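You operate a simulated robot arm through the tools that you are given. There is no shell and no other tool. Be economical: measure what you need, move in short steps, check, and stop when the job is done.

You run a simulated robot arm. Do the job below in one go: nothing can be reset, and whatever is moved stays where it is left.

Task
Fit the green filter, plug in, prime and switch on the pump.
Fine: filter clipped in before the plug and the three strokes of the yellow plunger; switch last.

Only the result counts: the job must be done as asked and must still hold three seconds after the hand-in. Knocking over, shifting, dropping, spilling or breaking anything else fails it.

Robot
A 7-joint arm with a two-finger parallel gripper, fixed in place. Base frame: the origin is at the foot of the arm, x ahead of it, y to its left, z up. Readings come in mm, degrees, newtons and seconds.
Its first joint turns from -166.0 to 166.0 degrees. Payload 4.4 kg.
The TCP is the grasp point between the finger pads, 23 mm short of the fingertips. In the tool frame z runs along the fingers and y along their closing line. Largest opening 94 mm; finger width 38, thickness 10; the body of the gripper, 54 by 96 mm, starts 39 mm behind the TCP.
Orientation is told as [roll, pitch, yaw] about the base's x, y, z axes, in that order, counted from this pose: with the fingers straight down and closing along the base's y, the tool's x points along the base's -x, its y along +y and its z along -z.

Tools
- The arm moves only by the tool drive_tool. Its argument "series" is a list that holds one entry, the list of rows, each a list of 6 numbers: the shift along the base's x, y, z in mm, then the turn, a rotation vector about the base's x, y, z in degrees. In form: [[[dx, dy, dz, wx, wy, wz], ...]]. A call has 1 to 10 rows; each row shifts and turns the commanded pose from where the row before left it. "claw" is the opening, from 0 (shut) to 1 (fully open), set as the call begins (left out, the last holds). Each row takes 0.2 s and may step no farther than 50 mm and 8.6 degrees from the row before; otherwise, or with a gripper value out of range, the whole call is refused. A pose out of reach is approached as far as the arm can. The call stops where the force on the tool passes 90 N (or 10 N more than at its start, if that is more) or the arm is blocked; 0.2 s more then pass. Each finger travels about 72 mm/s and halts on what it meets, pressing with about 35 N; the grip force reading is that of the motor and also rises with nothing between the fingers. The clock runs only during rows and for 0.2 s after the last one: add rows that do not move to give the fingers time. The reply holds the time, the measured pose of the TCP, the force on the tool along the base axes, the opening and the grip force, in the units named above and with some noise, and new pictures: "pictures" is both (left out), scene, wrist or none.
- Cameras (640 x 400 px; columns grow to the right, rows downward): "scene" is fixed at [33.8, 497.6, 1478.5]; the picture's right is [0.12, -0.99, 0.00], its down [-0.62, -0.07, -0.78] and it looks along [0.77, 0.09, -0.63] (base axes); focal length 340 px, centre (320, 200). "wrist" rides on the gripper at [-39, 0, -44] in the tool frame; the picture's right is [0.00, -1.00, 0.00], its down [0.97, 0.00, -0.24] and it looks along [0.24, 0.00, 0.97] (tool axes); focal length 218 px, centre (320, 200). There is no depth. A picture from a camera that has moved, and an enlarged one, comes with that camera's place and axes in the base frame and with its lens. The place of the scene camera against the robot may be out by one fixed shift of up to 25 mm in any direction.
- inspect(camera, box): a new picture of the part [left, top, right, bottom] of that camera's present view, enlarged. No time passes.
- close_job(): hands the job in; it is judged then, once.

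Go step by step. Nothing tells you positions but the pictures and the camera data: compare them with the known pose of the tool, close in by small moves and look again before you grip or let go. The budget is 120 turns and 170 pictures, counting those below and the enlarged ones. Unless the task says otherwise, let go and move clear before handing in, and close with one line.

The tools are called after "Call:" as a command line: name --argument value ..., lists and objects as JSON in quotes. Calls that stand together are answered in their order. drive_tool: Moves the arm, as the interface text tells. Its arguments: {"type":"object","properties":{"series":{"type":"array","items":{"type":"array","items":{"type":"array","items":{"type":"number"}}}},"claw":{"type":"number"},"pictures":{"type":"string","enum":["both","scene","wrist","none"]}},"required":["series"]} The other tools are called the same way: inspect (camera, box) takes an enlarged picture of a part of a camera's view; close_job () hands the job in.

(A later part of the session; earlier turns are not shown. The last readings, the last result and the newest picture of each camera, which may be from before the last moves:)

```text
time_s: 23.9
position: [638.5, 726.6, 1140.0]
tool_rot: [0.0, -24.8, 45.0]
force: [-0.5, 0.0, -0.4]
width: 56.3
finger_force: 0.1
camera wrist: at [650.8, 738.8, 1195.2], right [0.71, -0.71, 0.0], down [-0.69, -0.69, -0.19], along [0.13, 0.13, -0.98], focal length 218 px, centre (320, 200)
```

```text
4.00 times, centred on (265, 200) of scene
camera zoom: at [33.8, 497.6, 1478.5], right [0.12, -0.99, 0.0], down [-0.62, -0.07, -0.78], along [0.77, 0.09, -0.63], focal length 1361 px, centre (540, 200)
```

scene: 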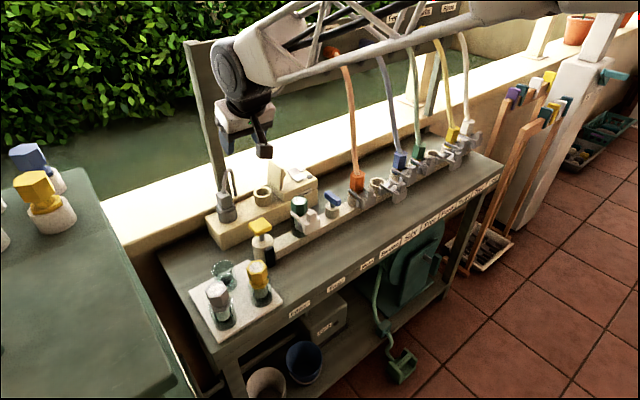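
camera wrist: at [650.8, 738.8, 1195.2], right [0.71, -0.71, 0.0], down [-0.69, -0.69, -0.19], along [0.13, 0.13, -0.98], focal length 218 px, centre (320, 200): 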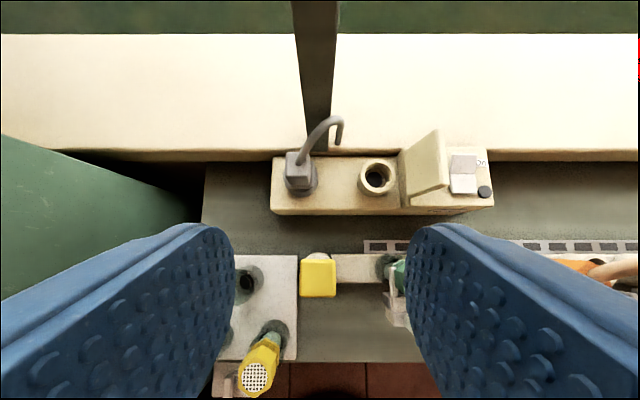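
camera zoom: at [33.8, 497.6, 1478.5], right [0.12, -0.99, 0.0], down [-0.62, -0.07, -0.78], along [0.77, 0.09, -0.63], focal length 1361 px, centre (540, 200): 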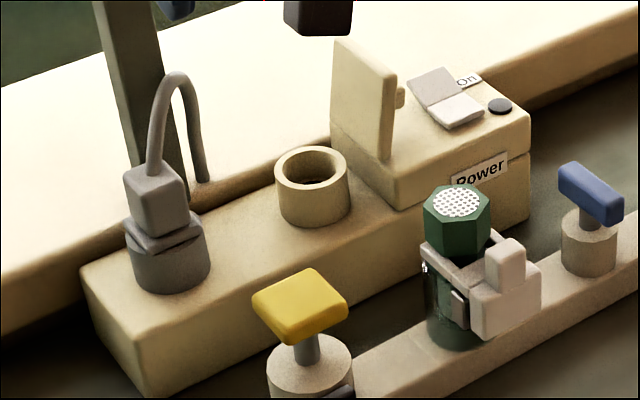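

The plug block is about 26 mm wide, near (699, 827) with its top around z 932. The socket ring is near (774, 745) with its rim around z 895. I'll tilt a bit more and close in on the plug.

Call:
drive_tool --series '[[[10, 20, -15, 5.9, -5.9, 0], [10, 20, -35, 0, 0, 0], [10, 20, -35, 0, 0, 0], [16, 26, -35, 0, 0, 0], [0, 0, -30, 0, 0, 0], [0, 0, 0, 0, 0, 0]]]' --claw 0.55

Call:
inspect --camera "wrist" --box '[240, 80, 440, 230]'

Call:
inspect --camera "scene" --box '[180, 130, 290, 230]'

```text
time_s: 25.3
position: [685.8, 813.6, 989.7]
tool_rot: [0.0, -33.1, 45.0]
force: [-0.4, 0.8, -0.1]
width: 51.6
finger_force: 0.1
camera wrist: at [691.9, 819.7, 1047.0], right [0.71, -0.71, 0.0], down [-0.67, -0.67, -0.33], along [0.23, 0.23, -0.94], focal length 218 px, centre (320, 200)
```

scene: 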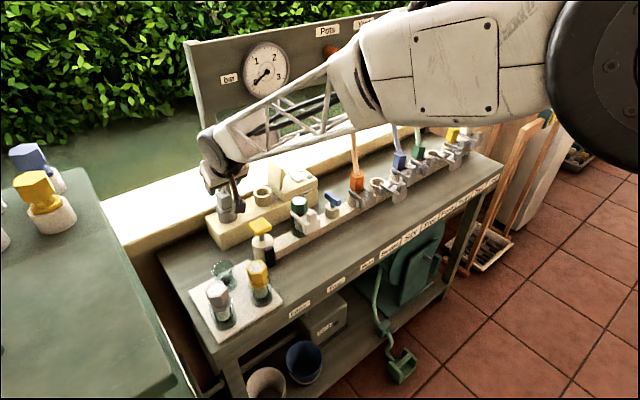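
wrist: 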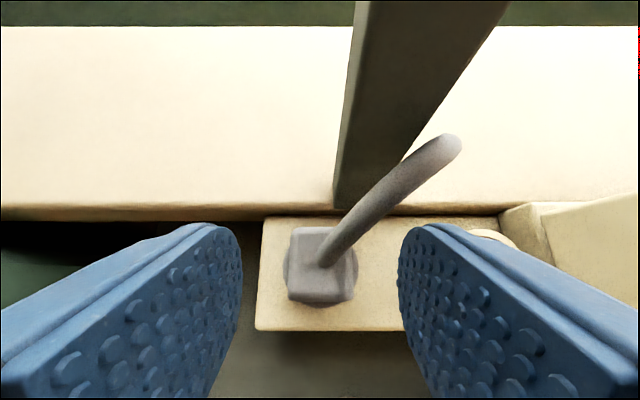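

```text
2.67 times, centred on (340, 155) of wrist
camera zoom: at [691.9, 819.7, 1047.0], right [0.71, -0.71, 0.0], down [-0.67, -0.67, -0.33], along [0.23, 0.23, -0.94], focal length 582 px, centre (267, 320)
```

zoom: 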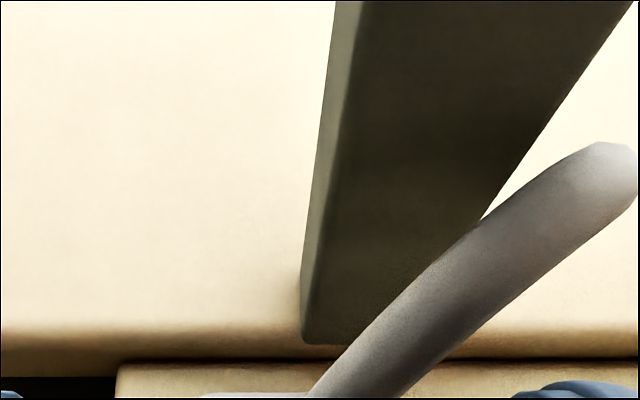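

```text
4.00 times, centred on (235, 180) of scene
camera zoom: at [33.8, 497.6, 1478.5], right [0.12, -0.99, 0.0], down [-0.62, -0.07, -0.78], along [0.77, 0.09, -0.63], focal length 1361 px, centre (660, 280)
```

zoom: 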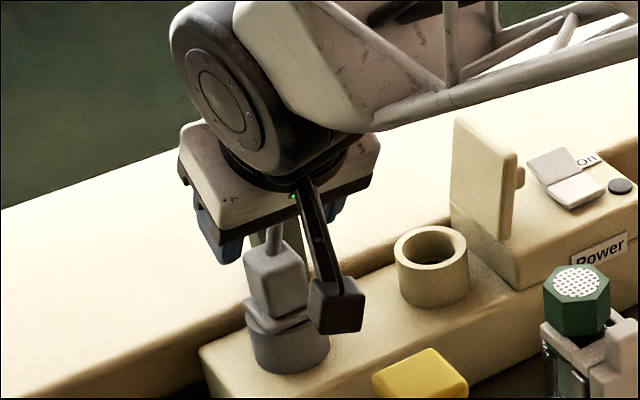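

Call:
inspect --camera "wrist" --box '[250, 190, 400, 340]'

```text
2.67 times, centred on (325, 265) of wrist
camera zoom: at [691.9, 819.7, 1047.0], right [0.71, -0.71, 0.0], down [-0.67, -0.67, -0.33], along [0.23, 0.23, -0.94], focal length 582 px, centre (307, 27)
```

zoom: 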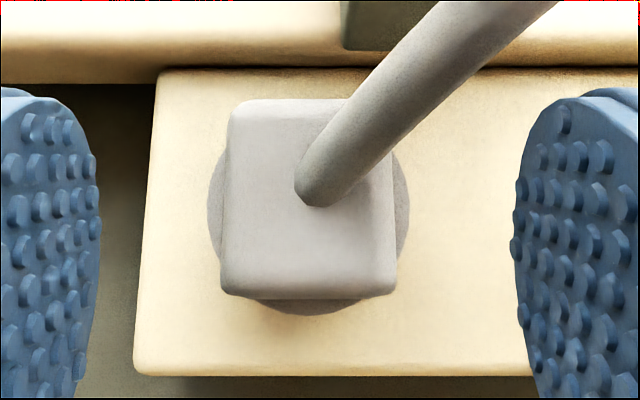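

Refined estimate: plug top near z 947, centred near (696, 823). I'll descend astride the block.

Call:
drive_tool --series '[[[7, 7, -10, 0, 0, 0], [0, 0, -15, 0, 0, 0], [0, 0, -10, 0, 0, 0], [0, 0, -7, 0, 0, 0], [0, 0, 0, 0, 0, 0]]]'

Call:
inspect --camera "scene" --box '[180, 130, 290, 230]'

```text
time_s: 26.5
position: [694.1, 820.5, 948.5]
tool_rot: [0.0, -33.1, 45.0]
force: [0.1, 0.3, -0.1]
width: 51.8
finger_force: 0.1
camera wrist: at [698.5, 825.0, 1005.6], right [0.71, -0.71, 0.0], down [-0.67, -0.67, -0.33], along [0.23, 0.23, -0.94], focal length 218 px, centre (320, 200)
```

scene: 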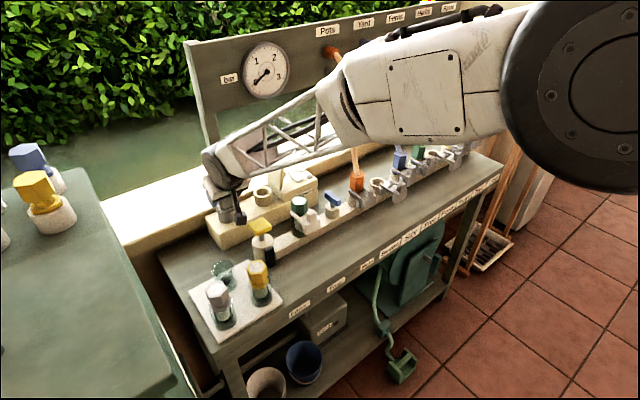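
wrist: 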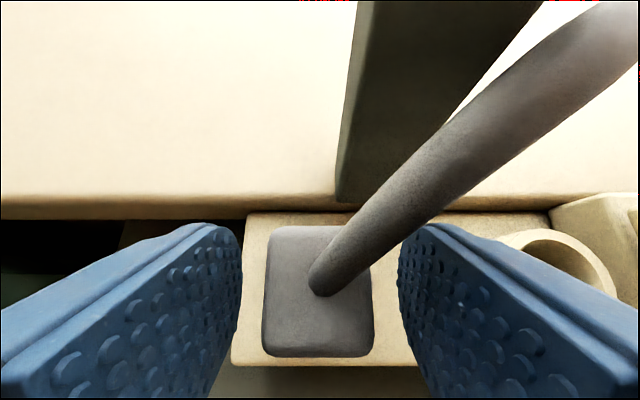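

```text
4.00 times, centred on (235, 180) of scene
camera zoom: at [33.8, 497.6, 1478.5], right [0.12, -0.99, 0.0], down [-0.62, -0.07, -0.78], along [0.77, 0.09, -0.63], focal length 1361 px, centre (660, 280)
```

zoom: 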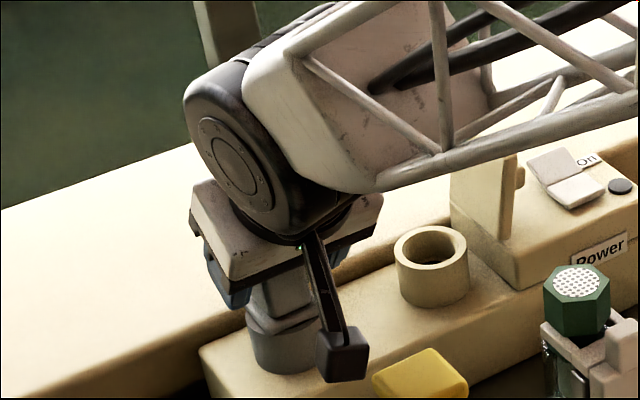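

Call:
drive_tool --series '[[[0, 0, -5, 0, 0, 0], [0, 0, 0, 0, 0, 0]]]' --pictures "none"

Call:
drive_tool --series '[[[0, 0, 0, 0, 0, 0], [0, 0, 0, 0, 0, 0], [0, 0, 0, 0, 0, 0]]]' --claw 0.15 --pictures "wrist"

Call:
inspect --camera "scene" --box '[180, 130, 290, 230]'

```text
time_s: 27.1
position: [691.8, 817.9, 943.9]
tool_rot: [-0.1, -33.1, 45.1]
force: [0.0, 1.0, -0.4]
width: 51.4
finger_force: 0.0
```

```text
time_s: 27.9
position: [693.3, 819.9, 943.3]
tool_rot: [0.0, -33.1, 45.0]
force: [0.1, -0.1, -0.1]
width: 29.2
finger_force: 35.1
camera wrist: at [698.6, 825.1, 1000.5], right [0.71, -0.71, 0.0], down [-0.67, -0.67, -0.33], along [0.23, 0.23, -0.94], focal length 218 px, centre (320, 200)
```

wrist: 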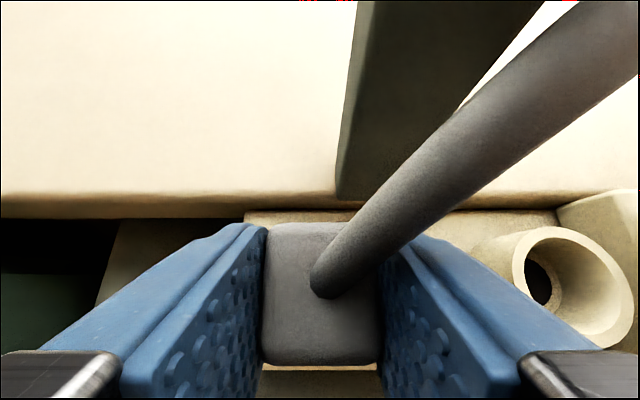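

```text
4.00 times, centred on (235, 180) of scene
camera zoom: at [33.8, 497.6, 1478.5], right [0.12, -0.99, 0.0], down [-0.62, -0.07, -0.78], along [0.77, 0.09, -0.63], focal length 1361 px, centre (660, 280)
```

zoom: 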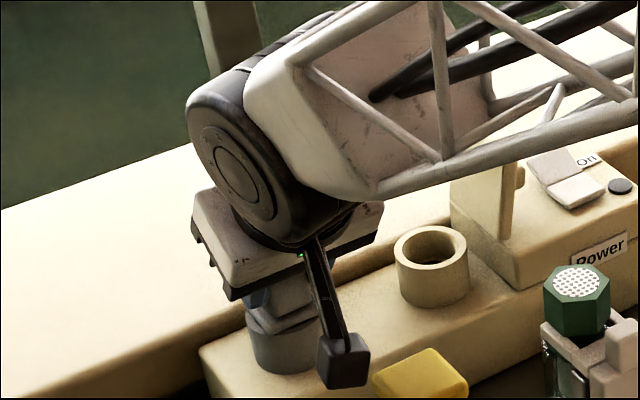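

Gripped at about 29 mm. I'll lift the plug straight up and check that it comes free.

Call:
drive_tool --series '[[[0, 0, 8, 0, 0, 0], [0, 0, 12, 0, 0, 0], [0, 0, 20, 0, 0, 0], [0, 0, 20, 0, 0, 0], [0, 0, 0, 0, 0, 0]]]' --claw 0.1

Call:
inspect --camera "scene" --box '[180, 120, 300, 230]'

```text
time_s: 29.1
position: [692.7, 819.4, 1004.2]
tool_rot: [0.0, -33.1, 45.1]
force: [0.5, 0.3, -0.7]
width: 29.4
finger_force: 34.8
camera wrist: at [697.7, 825.2, 1061.2], right [0.71, -0.71, 0.0], down [-0.67, -0.67, -0.33], along [0.23, 0.23, -0.94], focal length 218 px, centre (320, 200)
```

scene: 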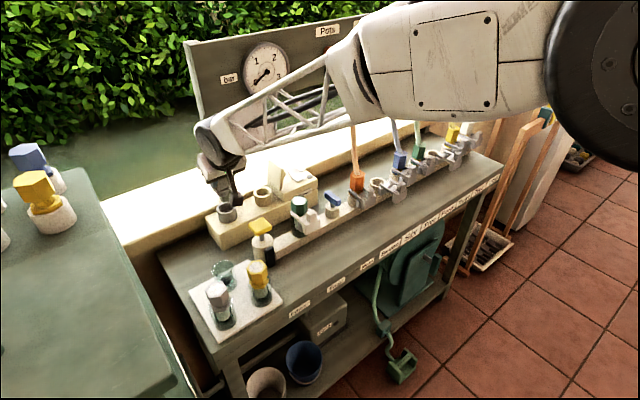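
wrist: 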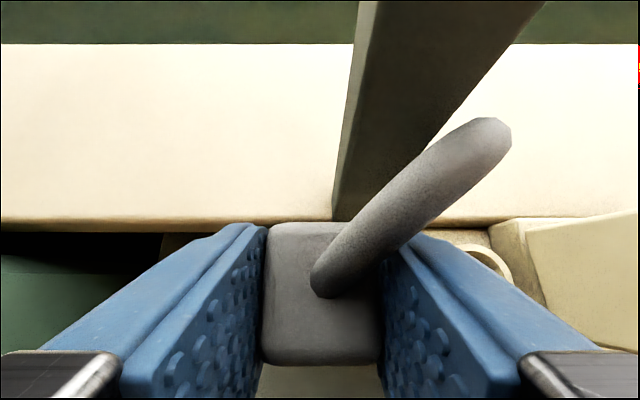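

```text
3.64 times, centred on (240, 175) of scene
camera zoom: at [33.8, 497.6, 1478.5], right [0.12, -0.99, 0.0], down [-0.62, -0.07, -0.78], along [0.77, 0.09, -0.63], focal length 1238 px, centre (611, 291)
```

zoom: 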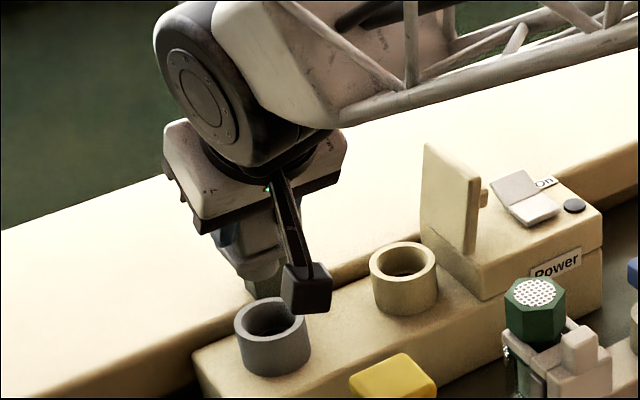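

The plug is out. I'll raise it a little more and carry it sideways over the socket, keeping above the flap.

Call:
drive_tool --series '[[[0, 0, 25, 0, 0, 0], [25.3, -25.7, 0, 0, 0, 0], [25.3, -25.7, 0, 0, 0, 0], [25.3, -25.7, 0, 0, 0, 0], [0, 0, 0, 0, 0, 0]]]'

Call:
inspect --camera "scene" --box '[210, 110, 330, 210]'

```text
time_s: 30.3
position: [766.6, 742.4, 1027.9]
tool_rot: [0.0, -33.1, 45.0]
force: [-0.8, -1.5, -0.7]
width: 29.2
finger_force: 34.5
camera wrist: at [773.0, 749.3, 1084.7], right [0.71, -0.71, 0.0], down [-0.67, -0.67, -0.33], along [0.23, 0.23, -0.94], focal length 218 px, centre (320, 200)
```

scene: 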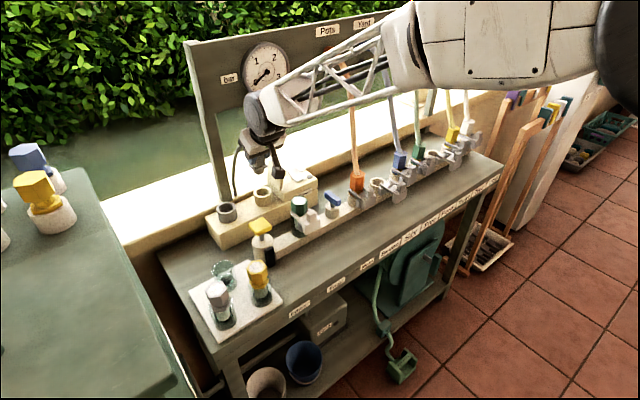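
wrist: 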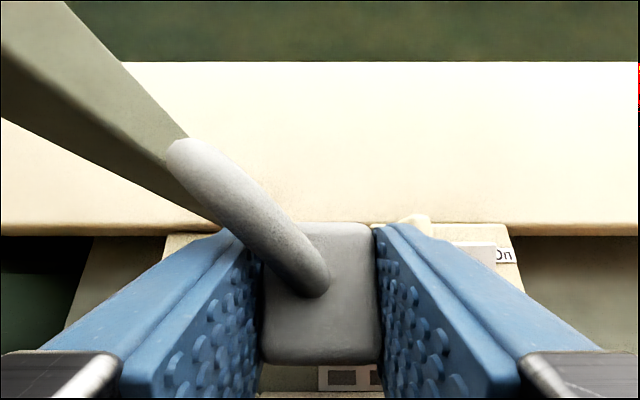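

```text
4.00 times, centred on (270, 160) of scene
camera zoom: at [33.8, 497.6, 1478.5], right [0.12, -0.99, 0.0], down [-0.62, -0.07, -0.78], along [0.77, 0.09, -0.63], focal length 1361 px, centre (520, 360)
```

zoom: 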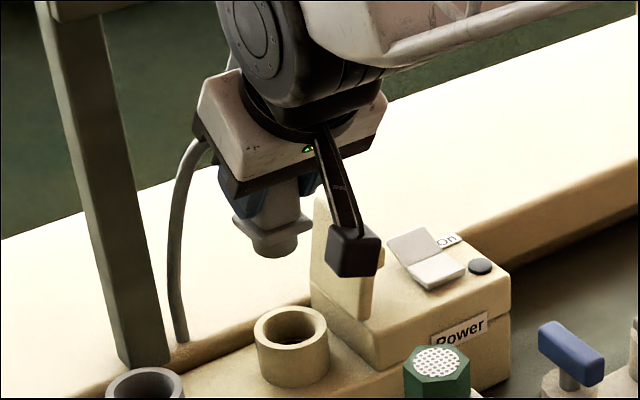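

The cord is anchored at the wall and re-drapes itself, so it isn't in the way. I'll lower the plug to just above the ring and check alignment.

Call:
drive_tool --series '[[[0, 0, -20, 0, 0, 0], [0, 0, -13, 0, 0, 0], [0, 0, 0, 0, 0, 0]]]' --pictures "none"

Call:
inspect --camera "scene" --box '[230, 140, 310, 210]'

Call:
inspect --camera "wrist" --box '[240, 190, 420, 400]'

```text
time_s: 31.1
position: [767.4, 744.5, 994.2]
tool_rot: [0.0, -33.1, 45.0]
force: [-0.7, 0.2, -0.8]
width: 29.2
finger_force: 34.9
```

```text
5.71 times, centred on (270, 175) of scene
camera zoom: at [33.8, 497.6, 1478.5], right [0.12, -0.99, 0.0], down [-0.62, -0.07, -0.78], along [0.77, 0.09, -0.63], focal length 1945 px, centre (606, 343)
```

zoom: 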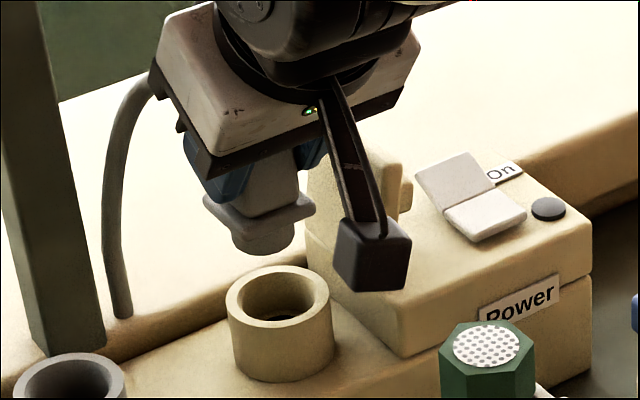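

```text
1.90 times, centred on (330, 295) of wrist
camera zoom: at [773.5, 749.8, 1051.8], right [0.71, -0.71, 0.0], down [-0.67, -0.67, -0.33], along [0.23, 0.23, -0.94], focal length 416 px, centre (301, 19)
```

zoom: 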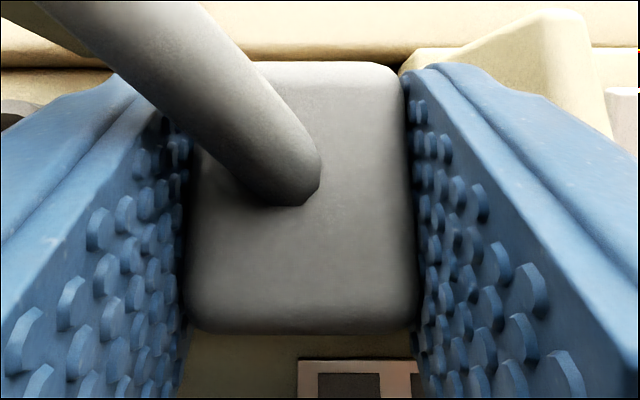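

The scene view suggests the plug is a few mm off sideways. I'll back inward so the wrist camera can see the ring straight ahead of the held plug and measure the offset directly.

Call:
drive_tool --series '[[[0, 0, 26, 0, 0, 0], [-28, -28, 0, 0, 0, 0], [-28, -28, 0, 0, 0, 0], [0, 0, 0, 0, 0, 0]]]' --pictures "wrist"

Call:
inspect --camera "wrist" --box '[250, 110, 430, 230]'

```text
time_s: 32.1
position: [712.2, 685.5, 1020.9]
tool_rot: [0.0, -33.1, 45.0]
force: [0.0, 0.5, -1.1]
width: 29.5
finger_force: 35.6
camera wrist: at [718.2, 691.4, 1078.4], right [0.71, -0.71, 0.0], down [-0.67, -0.67, -0.33], along [0.23, 0.23, -0.94], focal length 218 px, centre (320, 200)
```

wrist: 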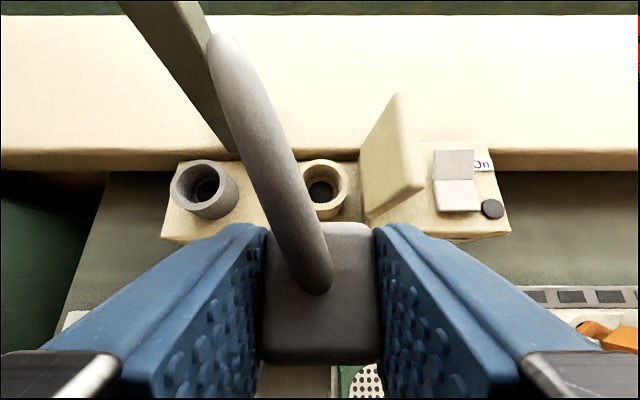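

```text
3.33 times, centred on (340, 170) of wrist
camera zoom: at [718.2, 691.4, 1078.4], right [0.71, -0.71, 0.0], down [-0.67, -0.67, -0.33], along [0.23, 0.23, -0.94], focal length 728 px, centre (253, 300)
```

zoom: 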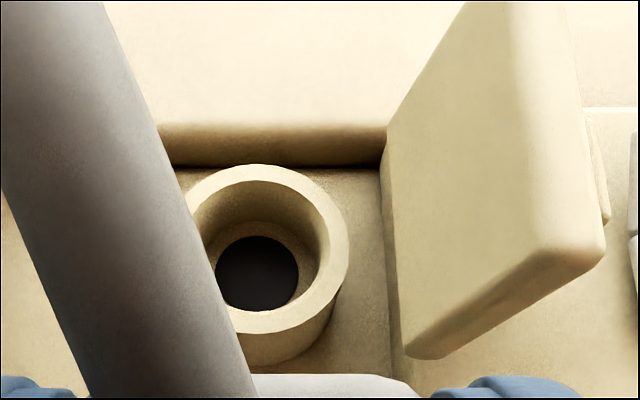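

The wrist view shows the plug within about 1 mm of the ring. I'll go back with a small correction, lower to just above the rim, and check again.

Call:
drive_tool --series '[[[28, 28, 0, 0, 0, 0], [28, 25.9, 0, 0, 0, 0], [0, 0, -26, 0, 0, 0], [0, 0, -14, 0, 0, 0], [0, 0, 0, 0, 0, 0]]]' --pictures "none"

Call:
inspect --camera "scene" --box '[240, 150, 300, 200]'

```text
time_s: 33.3
position: [767.4, 740.4, 982.8]
tool_rot: [0.0, -33.1, 45.0]
force: [-0.3, 0.5, -1.4]
width: 29.1
finger_force: 34.8
```

```text
8.00 times, centred on (270, 175) of scene
camera zoom: at [33.8, 497.6, 1478.5], right [0.12, -0.99, 0.0], down [-0.62, -0.07, -0.78], along [0.77, 0.09, -0.63], focal length 2722 px, centre (720, 400)
```

zoom: 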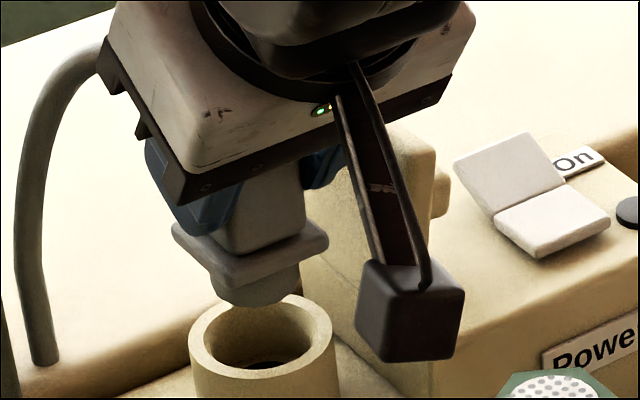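

It's aligned to about 1 mm with roughly 2.5 mm of clearance. I'll insert in small steps and watch the force.

Call:
drive_tool --series '[[[0, 0, -10, 0, 0, 0], [0, 0, -8, 0, 0, 0], [0, 0, -6, 0, 0, 0], [0, 0, 0, 0, 0, 0]]]' --pictures "none"

Call:
inspect --camera "scene" --box '[240, 150, 300, 200]'

Call:
inspect --camera "wrist" --box '[0, 0, 640, 400]'

```text
time_s: 34.3
position: [767.9, 739.0, 958.1]
tool_rot: [0.0, -33.0, 45.0]
force: [0.2, 1.1, 0.1]
width: 29.3
finger_force: 34.9
```

```text
8.00 times, centred on (270, 175) of scene
camera zoom: at [33.8, 497.6, 1478.5], right [0.12, -0.99, 0.0], down [-0.62, -0.07, -0.78], along [0.77, 0.09, -0.63], focal length 2722 px, centre (720, 400)
```

zoom: 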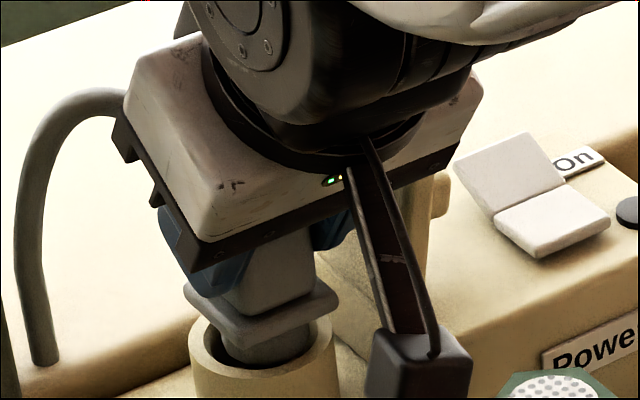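

```text
1.00 times, centred on (320, 200) of wrist
camera zoom: at [774.4, 745.2, 1014.4], right [0.71, -0.71, 0.0], down [-0.67, -0.67, -0.33], along [0.23, 0.23, -0.94], focal length 218 px, centre (320, 200)
```

zoom: 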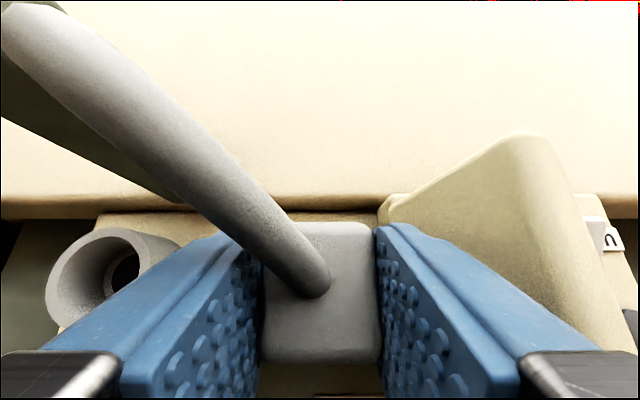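

The stem is at rim level but looks about 2–3 mm to the right in the scene view. I'll shift it back slightly and re-check.

Call:
drive_tool --series '[[[0, 0, 3, 0, 0, 0], [0, 1.9, 0, 0, 0, 0], [0, 0, 0, 0, 0, 0]]]' --pictures "none"

Call:
inspect --camera "scene" --box '[250, 170, 290, 205]'

```text
time_s: 35.1
position: [769.1, 741.9, 960.1]
tool_rot: [0.0, -33.1, 45.1]
force: [0.4, -0.5, -1.2]
width: 29.3
finger_force: 35.0
```

```text
11.43 times, centred on (270, 188) of scene
camera zoom: at [33.8, 497.6, 1478.5], right [0.12, -0.99, 0.0], down [-0.62, -0.07, -0.78], along [0.77, 0.09, -0.63], focal length 3889 px, centre (891, 343)
```

zoom: 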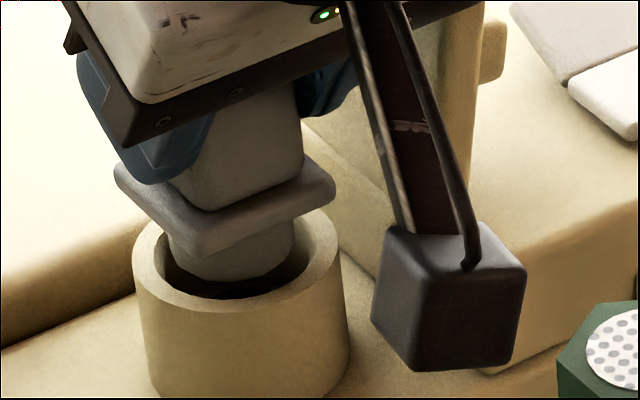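

Now it's inside the rim opening and about 1.4 mm left of centre. I'll nudge and continue down.

Call:
drive_tool --series '[[[0.3, -1, 0, 0, 0, 0], [0, 0, -5, 0, 0, 0], [0, 0, -4, 0, 0, 0], [0, 0, 0, 0, 0, 0]]]' --pictures "none"

Call:
inspect --camera "scene" --box '[250, 170, 290, 205]'

```text
time_s: 36.1
position: [769.9, 742.2, 951.8]
tool_rot: [0.0, -33.1, 45.0]
force: [-0.3, -0.4, -0.5]
width: 29.0
finger_force: 35.3
```

```text
11.43 times, centred on (270, 188) of scene
camera zoom: at [33.8, 497.6, 1478.5], right [0.12, -0.99, 0.0], down [-0.62, -0.07, -0.78], along [0.77, 0.09, -0.63], focal length 3889 px, centre (891, 343)
```

zoom: 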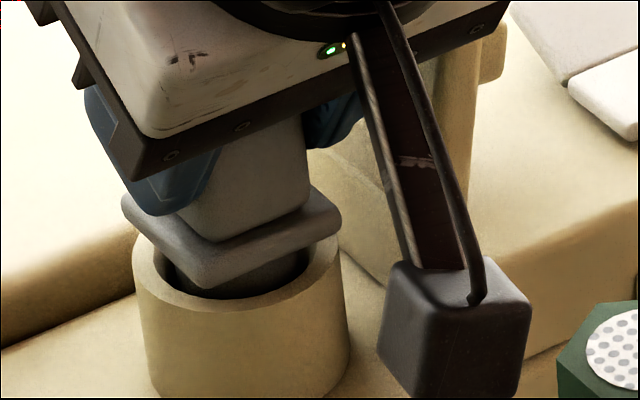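

Call:
drive_tool --series '[[[0, 0, -4, 0, 0, 0], [0, 0, -3, 0, 0, 0], [0, 0, -2, 0, 0, 0], [0, 0, 0, 0, 0, 0]]]' --pictures "none"

Call:
inspect --camera "scene" --box '[250, 170, 290, 205]'

```text
time_s: 37.1
position: [768.6, 739.1, 944.2]
tool_rot: [0.0, -33.2, 45.1]
force: [-0.1, -0.9, 8.1]
width: 29.4
finger_force: 34.9
```

```text
11.43 times, centred on (270, 188) of scene
camera zoom: at [33.8, 497.6, 1478.5], right [0.12, -0.99, 0.0], down [-0.62, -0.07, -0.78], along [0.77, 0.09, -0.63], focal length 3889 px, centre (891, 343)
```

zoom: 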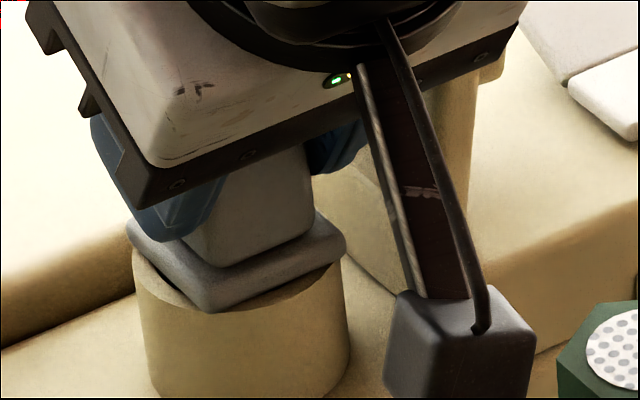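

The flange is reaching the ring. I'll press slightly to seat it, then ease off and release.

Call:
drive_tool --series '[[[0, 0, -2, 0, 0, 0], [0, 0, 0, 0, 0, 0]]]' --pictures "none"

Call:
drive_tool --series '[[[0, 0, 1, 0, 0, 0], [0, 0, 0, 0, 0, 0]]]' --claw 0.42 --pictures "wrist"

Call:
inspect --camera "scene" --box '[250, 170, 290, 205]'

```text
time_s: 37.7
position: [767.7, 740.2, 943.4]
tool_rot: [0.0, -33.3, 45.1]
force: [-13.2, -15.2, 33.4]
width: 29.2
finger_force: 34.6
```

```text
time_s: 38.3
position: [769.1, 741.3, 942.7]
tool_rot: [0.1, -33.1, 44.9]
force: [0.3, -5.0, 34.2]
width: 39.4
finger_force: 0.0
camera wrist: at [774.6, 746.6, 1000.4], right [0.71, -0.71, 0.0], down [-0.67, -0.67, -0.33], along [0.23, 0.23, -0.94], focal length 218 px, centre (320, 200)
```

wrist: 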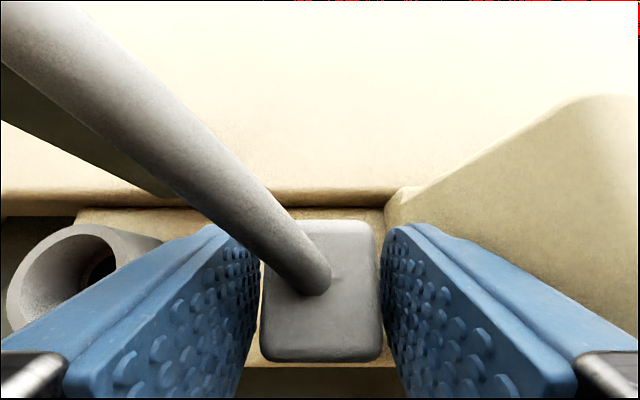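

```text
11.43 times, centred on (270, 188) of scene
camera zoom: at [33.8, 497.6, 1478.5], right [0.12, -0.99, 0.0], down [-0.62, -0.07, -0.78], along [0.77, 0.09, -0.63], focal length 3889 px, centre (891, 343)
```

zoom: 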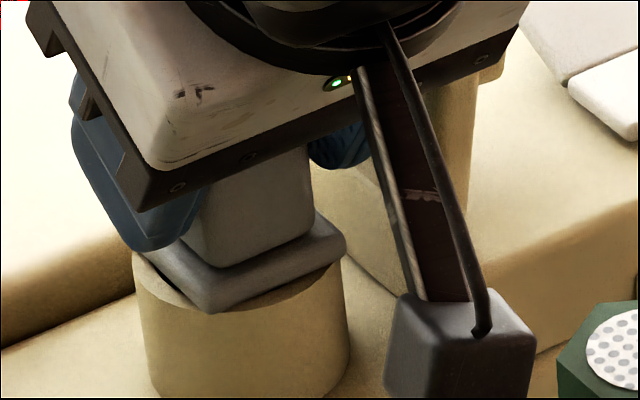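

Call:
drive_tool --series '[[[0, 0, 10, 0, 0, 0], [0, 0, 30, 0, 0, 0], [0, 0, 40, 0, 0, 0], [-25, -25, 30, 0, 0, 0], [-25, -25, 0, 0, 0, 0], [0, 0, 0, 0, 0, 0]]]'

Call:
inspect --camera "scene" --box '[210, 140, 330, 250]'

Call:
inspect --camera "wrist" --box '[150, 120, 550, 320]'

```text
time_s: 39.7
position: [718.9, 690.0, 1052.8]
tool_rot: [0.0, -33.2, 45.0]
force: [-0.3, -1.2, -0.2]
width: 39.5
finger_force: 0.1
camera wrist: at [725.4, 696.1, 1110.3], right [0.71, -0.71, 0.0], down [-0.67, -0.67, -0.33], along [0.23, 0.23, -0.94], focal length 218 px, centre (320, 200)
```

scene: 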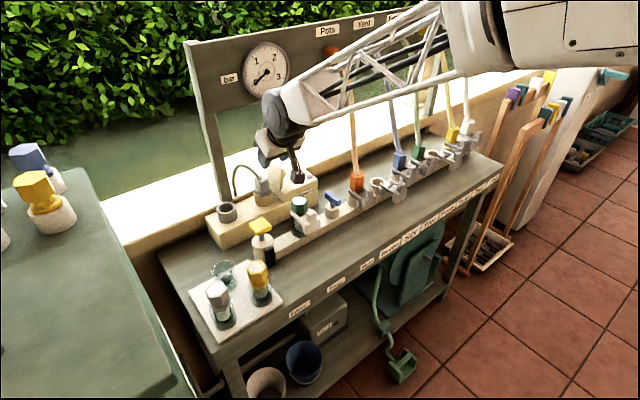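
wrist: 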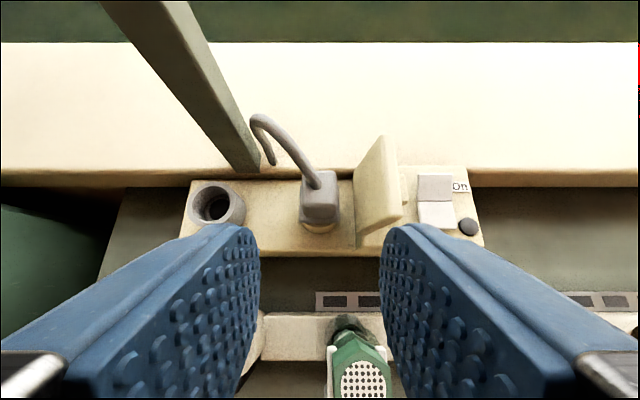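

```text
3.64 times, centred on (270, 195) of scene
camera zoom: at [33.8, 497.6, 1478.5], right [0.12, -0.99, 0.0], down [-0.62, -0.07, -0.78], along [0.77, 0.09, -0.63], focal length 1238 px, centre (502, 218)
```

zoom: 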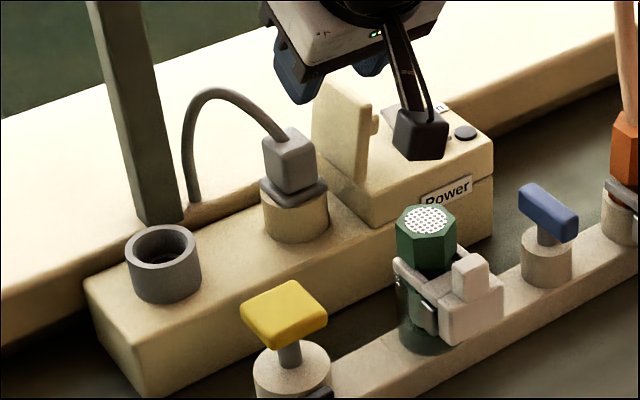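

```text
1.60 times, centred on (350, 220) of wrist
camera zoom: at [725.4, 696.1, 1110.3], right [0.71, -0.71, 0.0], down [-0.67, -0.67, -0.33], along [0.23, 0.23, -0.94], focal length 349 px, centre (272, 168)
```

zoom: 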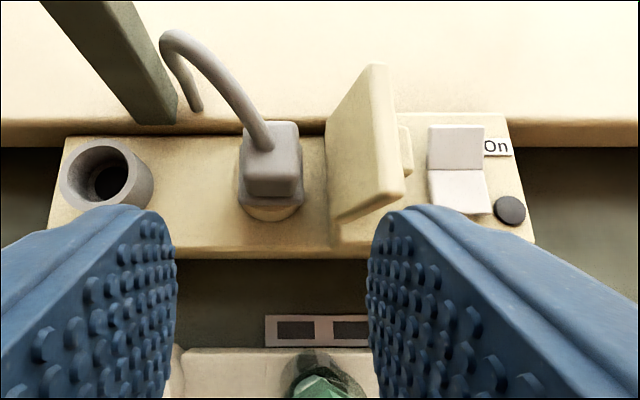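

The plug sits upright and fully in the socket. Next is priming: the yellow plunger's knob top is near (618, 710, 918). I'll bring the tool vertical with fingers closed, above the knob.

Call:
drive_tool --series '[[[-25, 5, 20, -5.9, 5.9, 0], [-25, 5, 0, -5.9, 5.9, 0], [-25, 5, 0, -5.9, 5.9, 0], [-25.5, 4.7, 0, -5.9, 5.9, 0], [0, 0, -40, 0, 0, 0], [0, 0, -42, 0, 0, 0], [0, 0, 0, 0, 0, 0]]]' --claw 0

Call:
inspect --camera "scene" --box '[220, 180, 310, 270]'

```text
time_s: 41.3
position: [617.9, 710.2, 989.1]
tool_rot: [0.0, 0.3, 44.9]
force: [0.0, -0.9, 0.1]
width: 0.1
finger_force: 34.8
camera wrist: at [645.8, 738.0, 1031.7], right [0.71, -0.71, 0.0], down [-0.69, -0.69, 0.25], along [-0.17, -0.17, -0.97], focal length 218 px, centre (320, 200)
```

scene: 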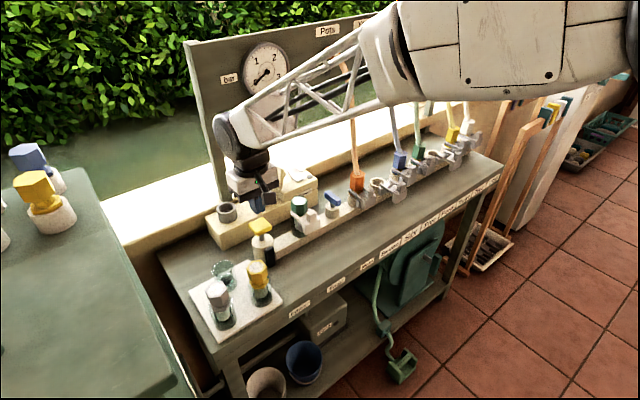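
wrist: 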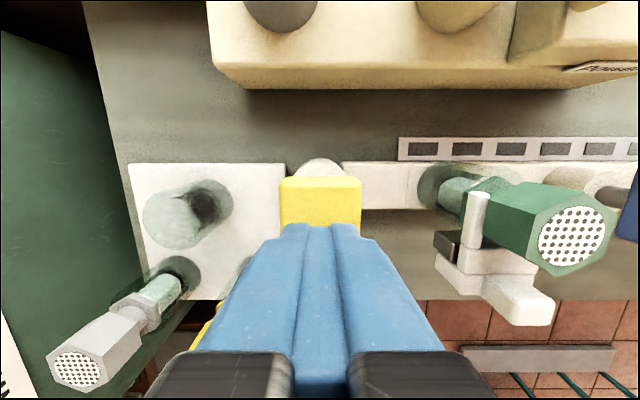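

```text
4.44 times, centred on (265, 225) of scene
camera zoom: at [33.8, 497.6, 1478.5], right [0.12, -0.99, 0.0], down [-0.62, -0.07, -0.78], along [0.77, 0.09, -0.63], focal length 1512 px, centre (564, 89)
```

zoom: 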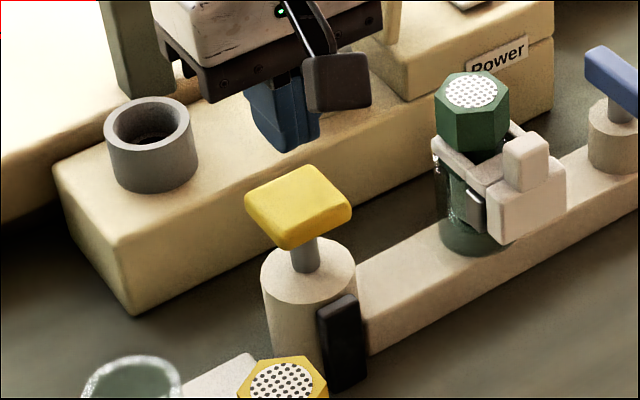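

Centred over the knob. I'll press down in steps and watch the force.

Call:
drive_tool --series '[[[0, 0, -25, 0, 0, 0], [0, 0, -15, 0, 0, 0], [0, 0, -8, 0, 0, 0]]]' --pictures "none"

Call:
drive_tool --series '[[[0, 0, -5, 0, 0, 0], [0, 0, -5, 0, 0, 0]]]' --pictures "none"

Call:
inspect --camera "scene" --box '[220, 180, 310, 270]'

```text
time_s: 42.1
position: [617.2, 709.4, 941.3]
tool_rot: [0.1, 0.3, 45.0]
force: [-1.1, -0.3, 2.6]
width: 0.0
finger_force: 35.0
```

```text
time_s: 42.7
position: [619.5, 709.9, 931.4]
tool_rot: [-0.1, 0.2, 44.9]
force: [-2.0, 0.9, 4.7]
width: 0.1
finger_force: 35.2
```

```text
4.44 times, centred on (265, 225) of scene
camera zoom: at [33.8, 497.6, 1478.5], right [0.12, -0.99, 0.0], down [-0.62, -0.07, -0.78], along [0.77, 0.09, -0.63], focal length 1512 px, centre (564, 89)
```

zoom: 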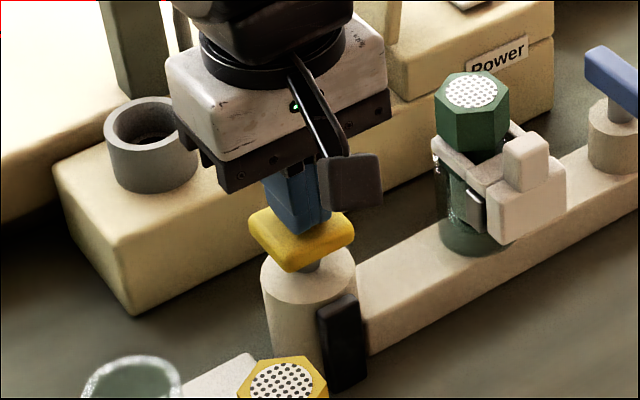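

It's sprung and moving freely at about 5 N. I'll continue to the bottom stop.

Call:
drive_tool --series '[[[0, 0, -5, 0, 0, 0], [0, 0, -4, 0, 0, 0]]]' --pictures "none"

Call:
drive_tool --series '[[[0, 0, -3, 0, 0, 0], [0, 0, -3, 0, 0, 0]]]' --pictures "none"

Call:
inspect --camera "scene" --box '[220, 180, 310, 270]'

```text
time_s: 43.3
position: [619.4, 710.8, 923.1]
tool_rot: [0.0, 0.1, 45.0]
force: [3.3, -1.8, 8.3]
width: 0.1
finger_force: 35.2
```

```text
time_s: 43.9
position: [619.6, 710.7, 921.5]
tool_rot: [0.0, 0.1, 45.0]
force: [-13.1, -18.2, 51.7]
width: 0.2
finger_force: 34.7
```

```text
4.44 times, centred on (265, 225) of scene
camera zoom: at [33.8, 497.6, 1478.5], right [0.12, -0.99, 0.0], down [-0.62, -0.07, -0.78], along [0.77, 0.09, -0.63], focal length 1512 px, centre (564, 89)
```

zoom: 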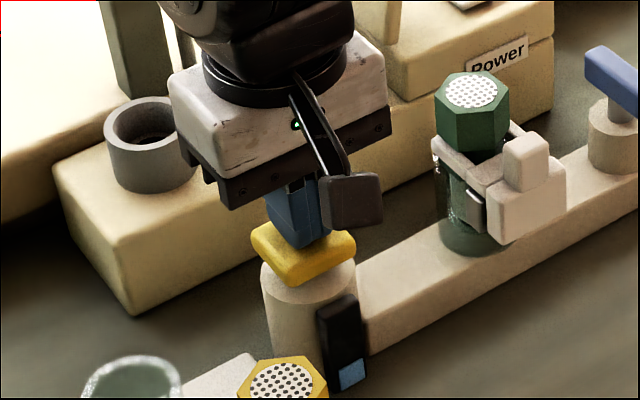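

One stroke: the black window beside it shows one blue bar. I'll raise and let it spring back.

Call:
drive_tool --series '[[[0, 0, 10, 0, 0, 0], [0, 0, 24, 0, 0, 0], [0, 0, 6, 0, 0, 0], [0, 0, 0, 0, 0, 0], [0, 0, 0, 0, 0, 0]]]' --pictures "none"

Call:
inspect --camera "scene" --box '[220, 180, 310, 270]'

```text
time_s: 45.1
position: [618.4, 710.2, 956.0]
tool_rot: [0.0, 0.3, 45.0]
force: [-0.2, 0.4, 0.3]
width: 0.0
finger_force: 35.2
```

```text
4.44 times, centred on (265, 225) of scene
camera zoom: at [33.8, 497.6, 1478.5], right [0.12, -0.99, 0.0], down [-0.62, -0.07, -0.78], along [0.77, 0.09, -0.63], focal length 1512 px, centre (564, 89)
```

zoom: 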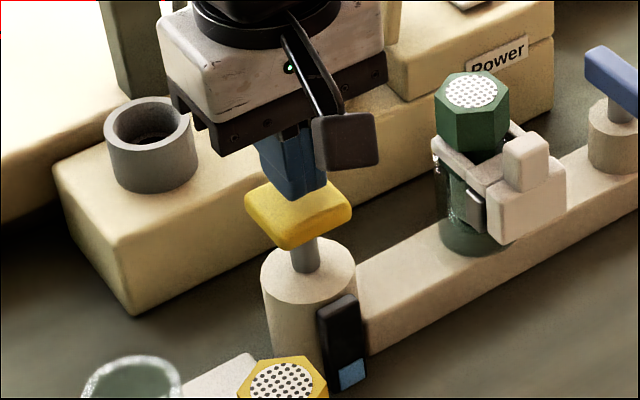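

It sprang back fully and the window holds one bar. Now the second stroke.

Call:
drive_tool --series '[[[0, 0, -12, 0, 0, 0], [0, 0, -8, 0, 0, 0], [0, 0, -8, 0, 0, 0], [0, 0, -6, 0, 0, 0], [0, 0, -5, 0, 0, 0], [0, 0, 0, 0, 0, 0]]]' --pictures "none"

Call:
drive_tool --series '[[[0, 0, 10, 0, 0, 0], [0, 0, 24, 0, 0, 0], [0, 0, 5, 0, 0, 0], [0, 0, 0, 0, 0, 0], [0, 0, 0, 0, 0, 0]]]' --pictures "none"

Call:
inspect --camera "scene" --box '[220, 180, 310, 270]'

```text
time_s: 46.5
position: [620.2, 711.2, 921.2]
tool_rot: [0.0, 0.0, 45.1]
force: [-7.7, -15.9, 49.5]
width: 0.0
finger_force: 35.2
```

```text
time_s: 47.7
position: [619.6, 713.0, 955.4]
tool_rot: [0.0, 0.3, 44.9]
force: [0.5, -1.4, -0.6]
width: 0.0
finger_force: 34.7
```

```text
4.44 times, centred on (265, 225) of scene
camera zoom: at [33.8, 497.6, 1478.5], right [0.12, -0.99, 0.0], down [-0.62, -0.07, -0.78], along [0.77, 0.09, -0.63], focal length 1512 px, centre (564, 89)
```

zoom: 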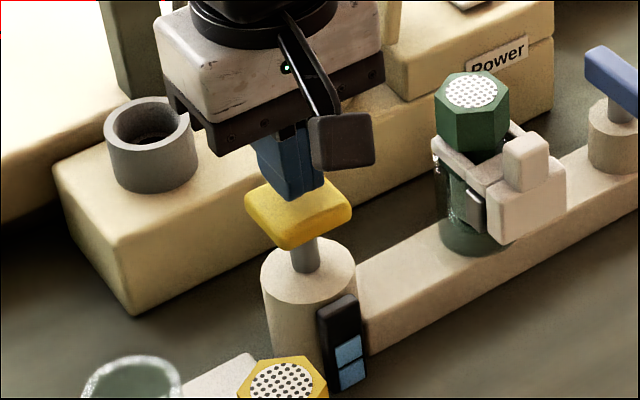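

The window shows two bars. Now the third stroke.

Call:
drive_tool --series '[[[0, 0, -12, 0, 0, 0], [0, 0, -8, 0, 0, 0], [0, 0, -8, 0, 0, 0], [0, 0, -6, 0, 0, 0], [0, 0, -5, 0, 0, 0], [0, 0, 0, 0, 0, 0]]]' --pictures "none"

Call:
drive_tool --series '[[[0, 0, 10, 0, 0, 0], [0, 0, 24, 0, 0, 0], [0, 0, 40, 0, 0, 0], [0, 0, 40, 0, 0, 0], [0, 0, 25, 0, 0, 0]]]' --pictures "none"

Call:
inspect --camera "scene" --box '[220, 150, 330, 270]'

```text
time_s: 49.1
position: [618.8, 711.8, 919.8]
tool_rot: [0.0, 0.0, 45.0]
force: [-4.6, 5.4, 47.0]
width: 0.2
finger_force: 34.5
```

```text
time_s: 50.3
position: [619.4, 709.1, 1053.9]
tool_rot: [0.0, 0.3, 45.0]
force: [0.8, 0.3, -0.1]
width: 0.0
finger_force: 35.1
```

```text
3.33 times, centred on (275, 210) of scene
camera zoom: at [33.8, 497.6, 1478.5], right [0.12, -0.99, 0.0], down [-0.62, -0.07, -0.78], along [0.77, 0.09, -0.63], focal length 1134 px, centre (470, 167)
```

zoom: 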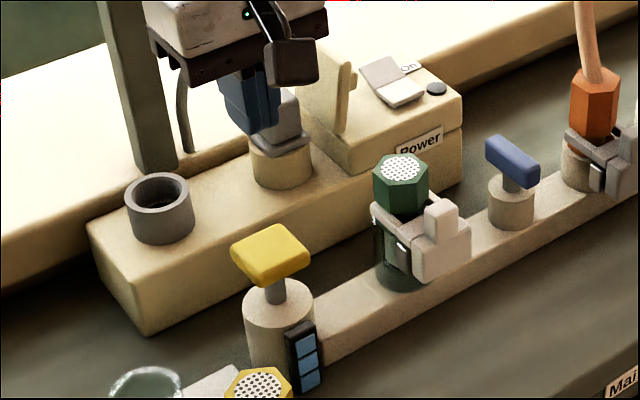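

Three bars lit, so priming is complete. The rocker's raised "On" half is the rear one, near (868, 673, 905). I'll tilt outward for reach with fingers closed, staying high over the flap, and stop above the rocker.

Call:
drive_tool --series '[[[0, 0, 40, 5.9, -5.9, 0], [42, -6, 0, 5.9, -5.9, 0], [42, -6, 0, 5.9, -5.9, 0], [42, -6, 0, 5.9, -5.9, 0], [43, -6, 0, 5.9, -5.9, 0], [43, -7, 0, 0, 0, 0], [43, -7, 0, 0, 0, 0], [0, 0, -35, 0, 0, 0], [0, 0, -35, 0, 0, 0], [0, 0, 0, 0, 0, 0]]]'

Call:
inspect --camera "scene" --box '[240, 120, 340, 210]'

```text
time_s: 52.0
position: [858.6, 675.4, 1097.8]
tool_rot: [0.0, -41.2, 45.4]
force: [-90.4, -62.5, 13.6]
width: 0.0
finger_force: 34.9
stopped in row 8: the force on the tool passed its limit (the readings are from after the stop); the commanded pose is now the measured one
camera wrist: at [858.8, 674.9, 1155.0], right [0.71, -0.7, 0.0], down [-0.62, -0.63, -0.46], along [0.32, 0.33, -0.89], focal length 218 px, centre (320, 200)
```

scene: 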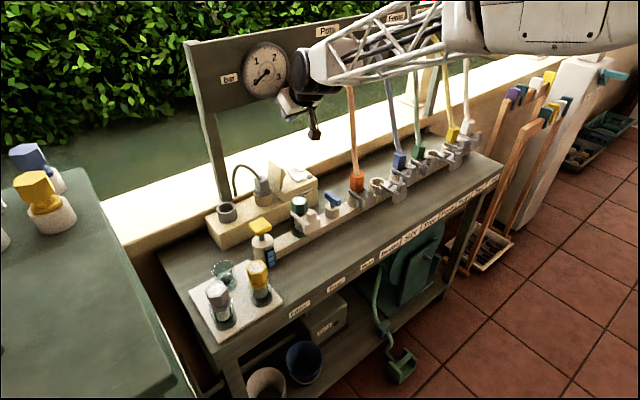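
wrist: 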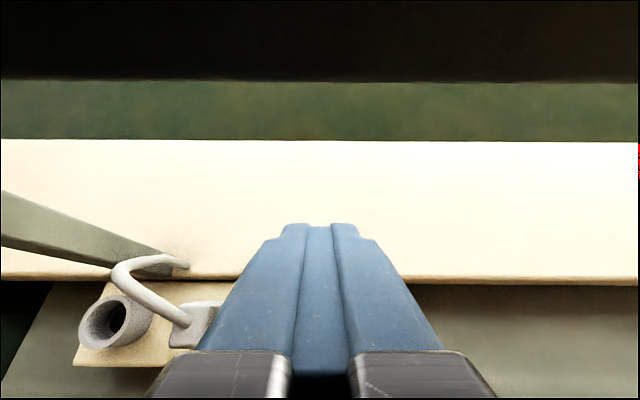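

```text
4.44 times, centred on (290, 165) of scene
camera zoom: at [33.8, 497.6, 1478.5], right [0.12, -0.99, 0.0], down [-0.62, -0.07, -0.78], along [0.77, 0.09, -0.63], focal length 1512 px, centre (453, 356)
```

zoom: 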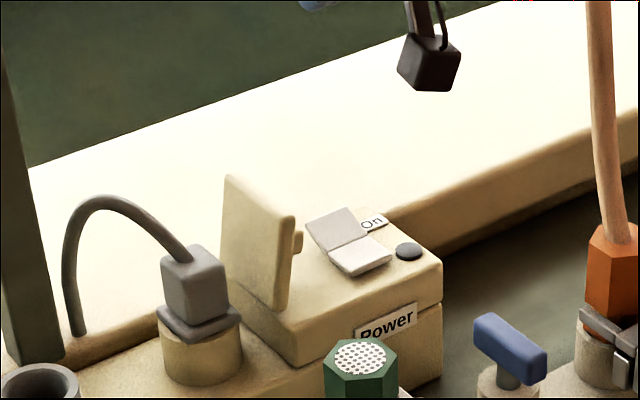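

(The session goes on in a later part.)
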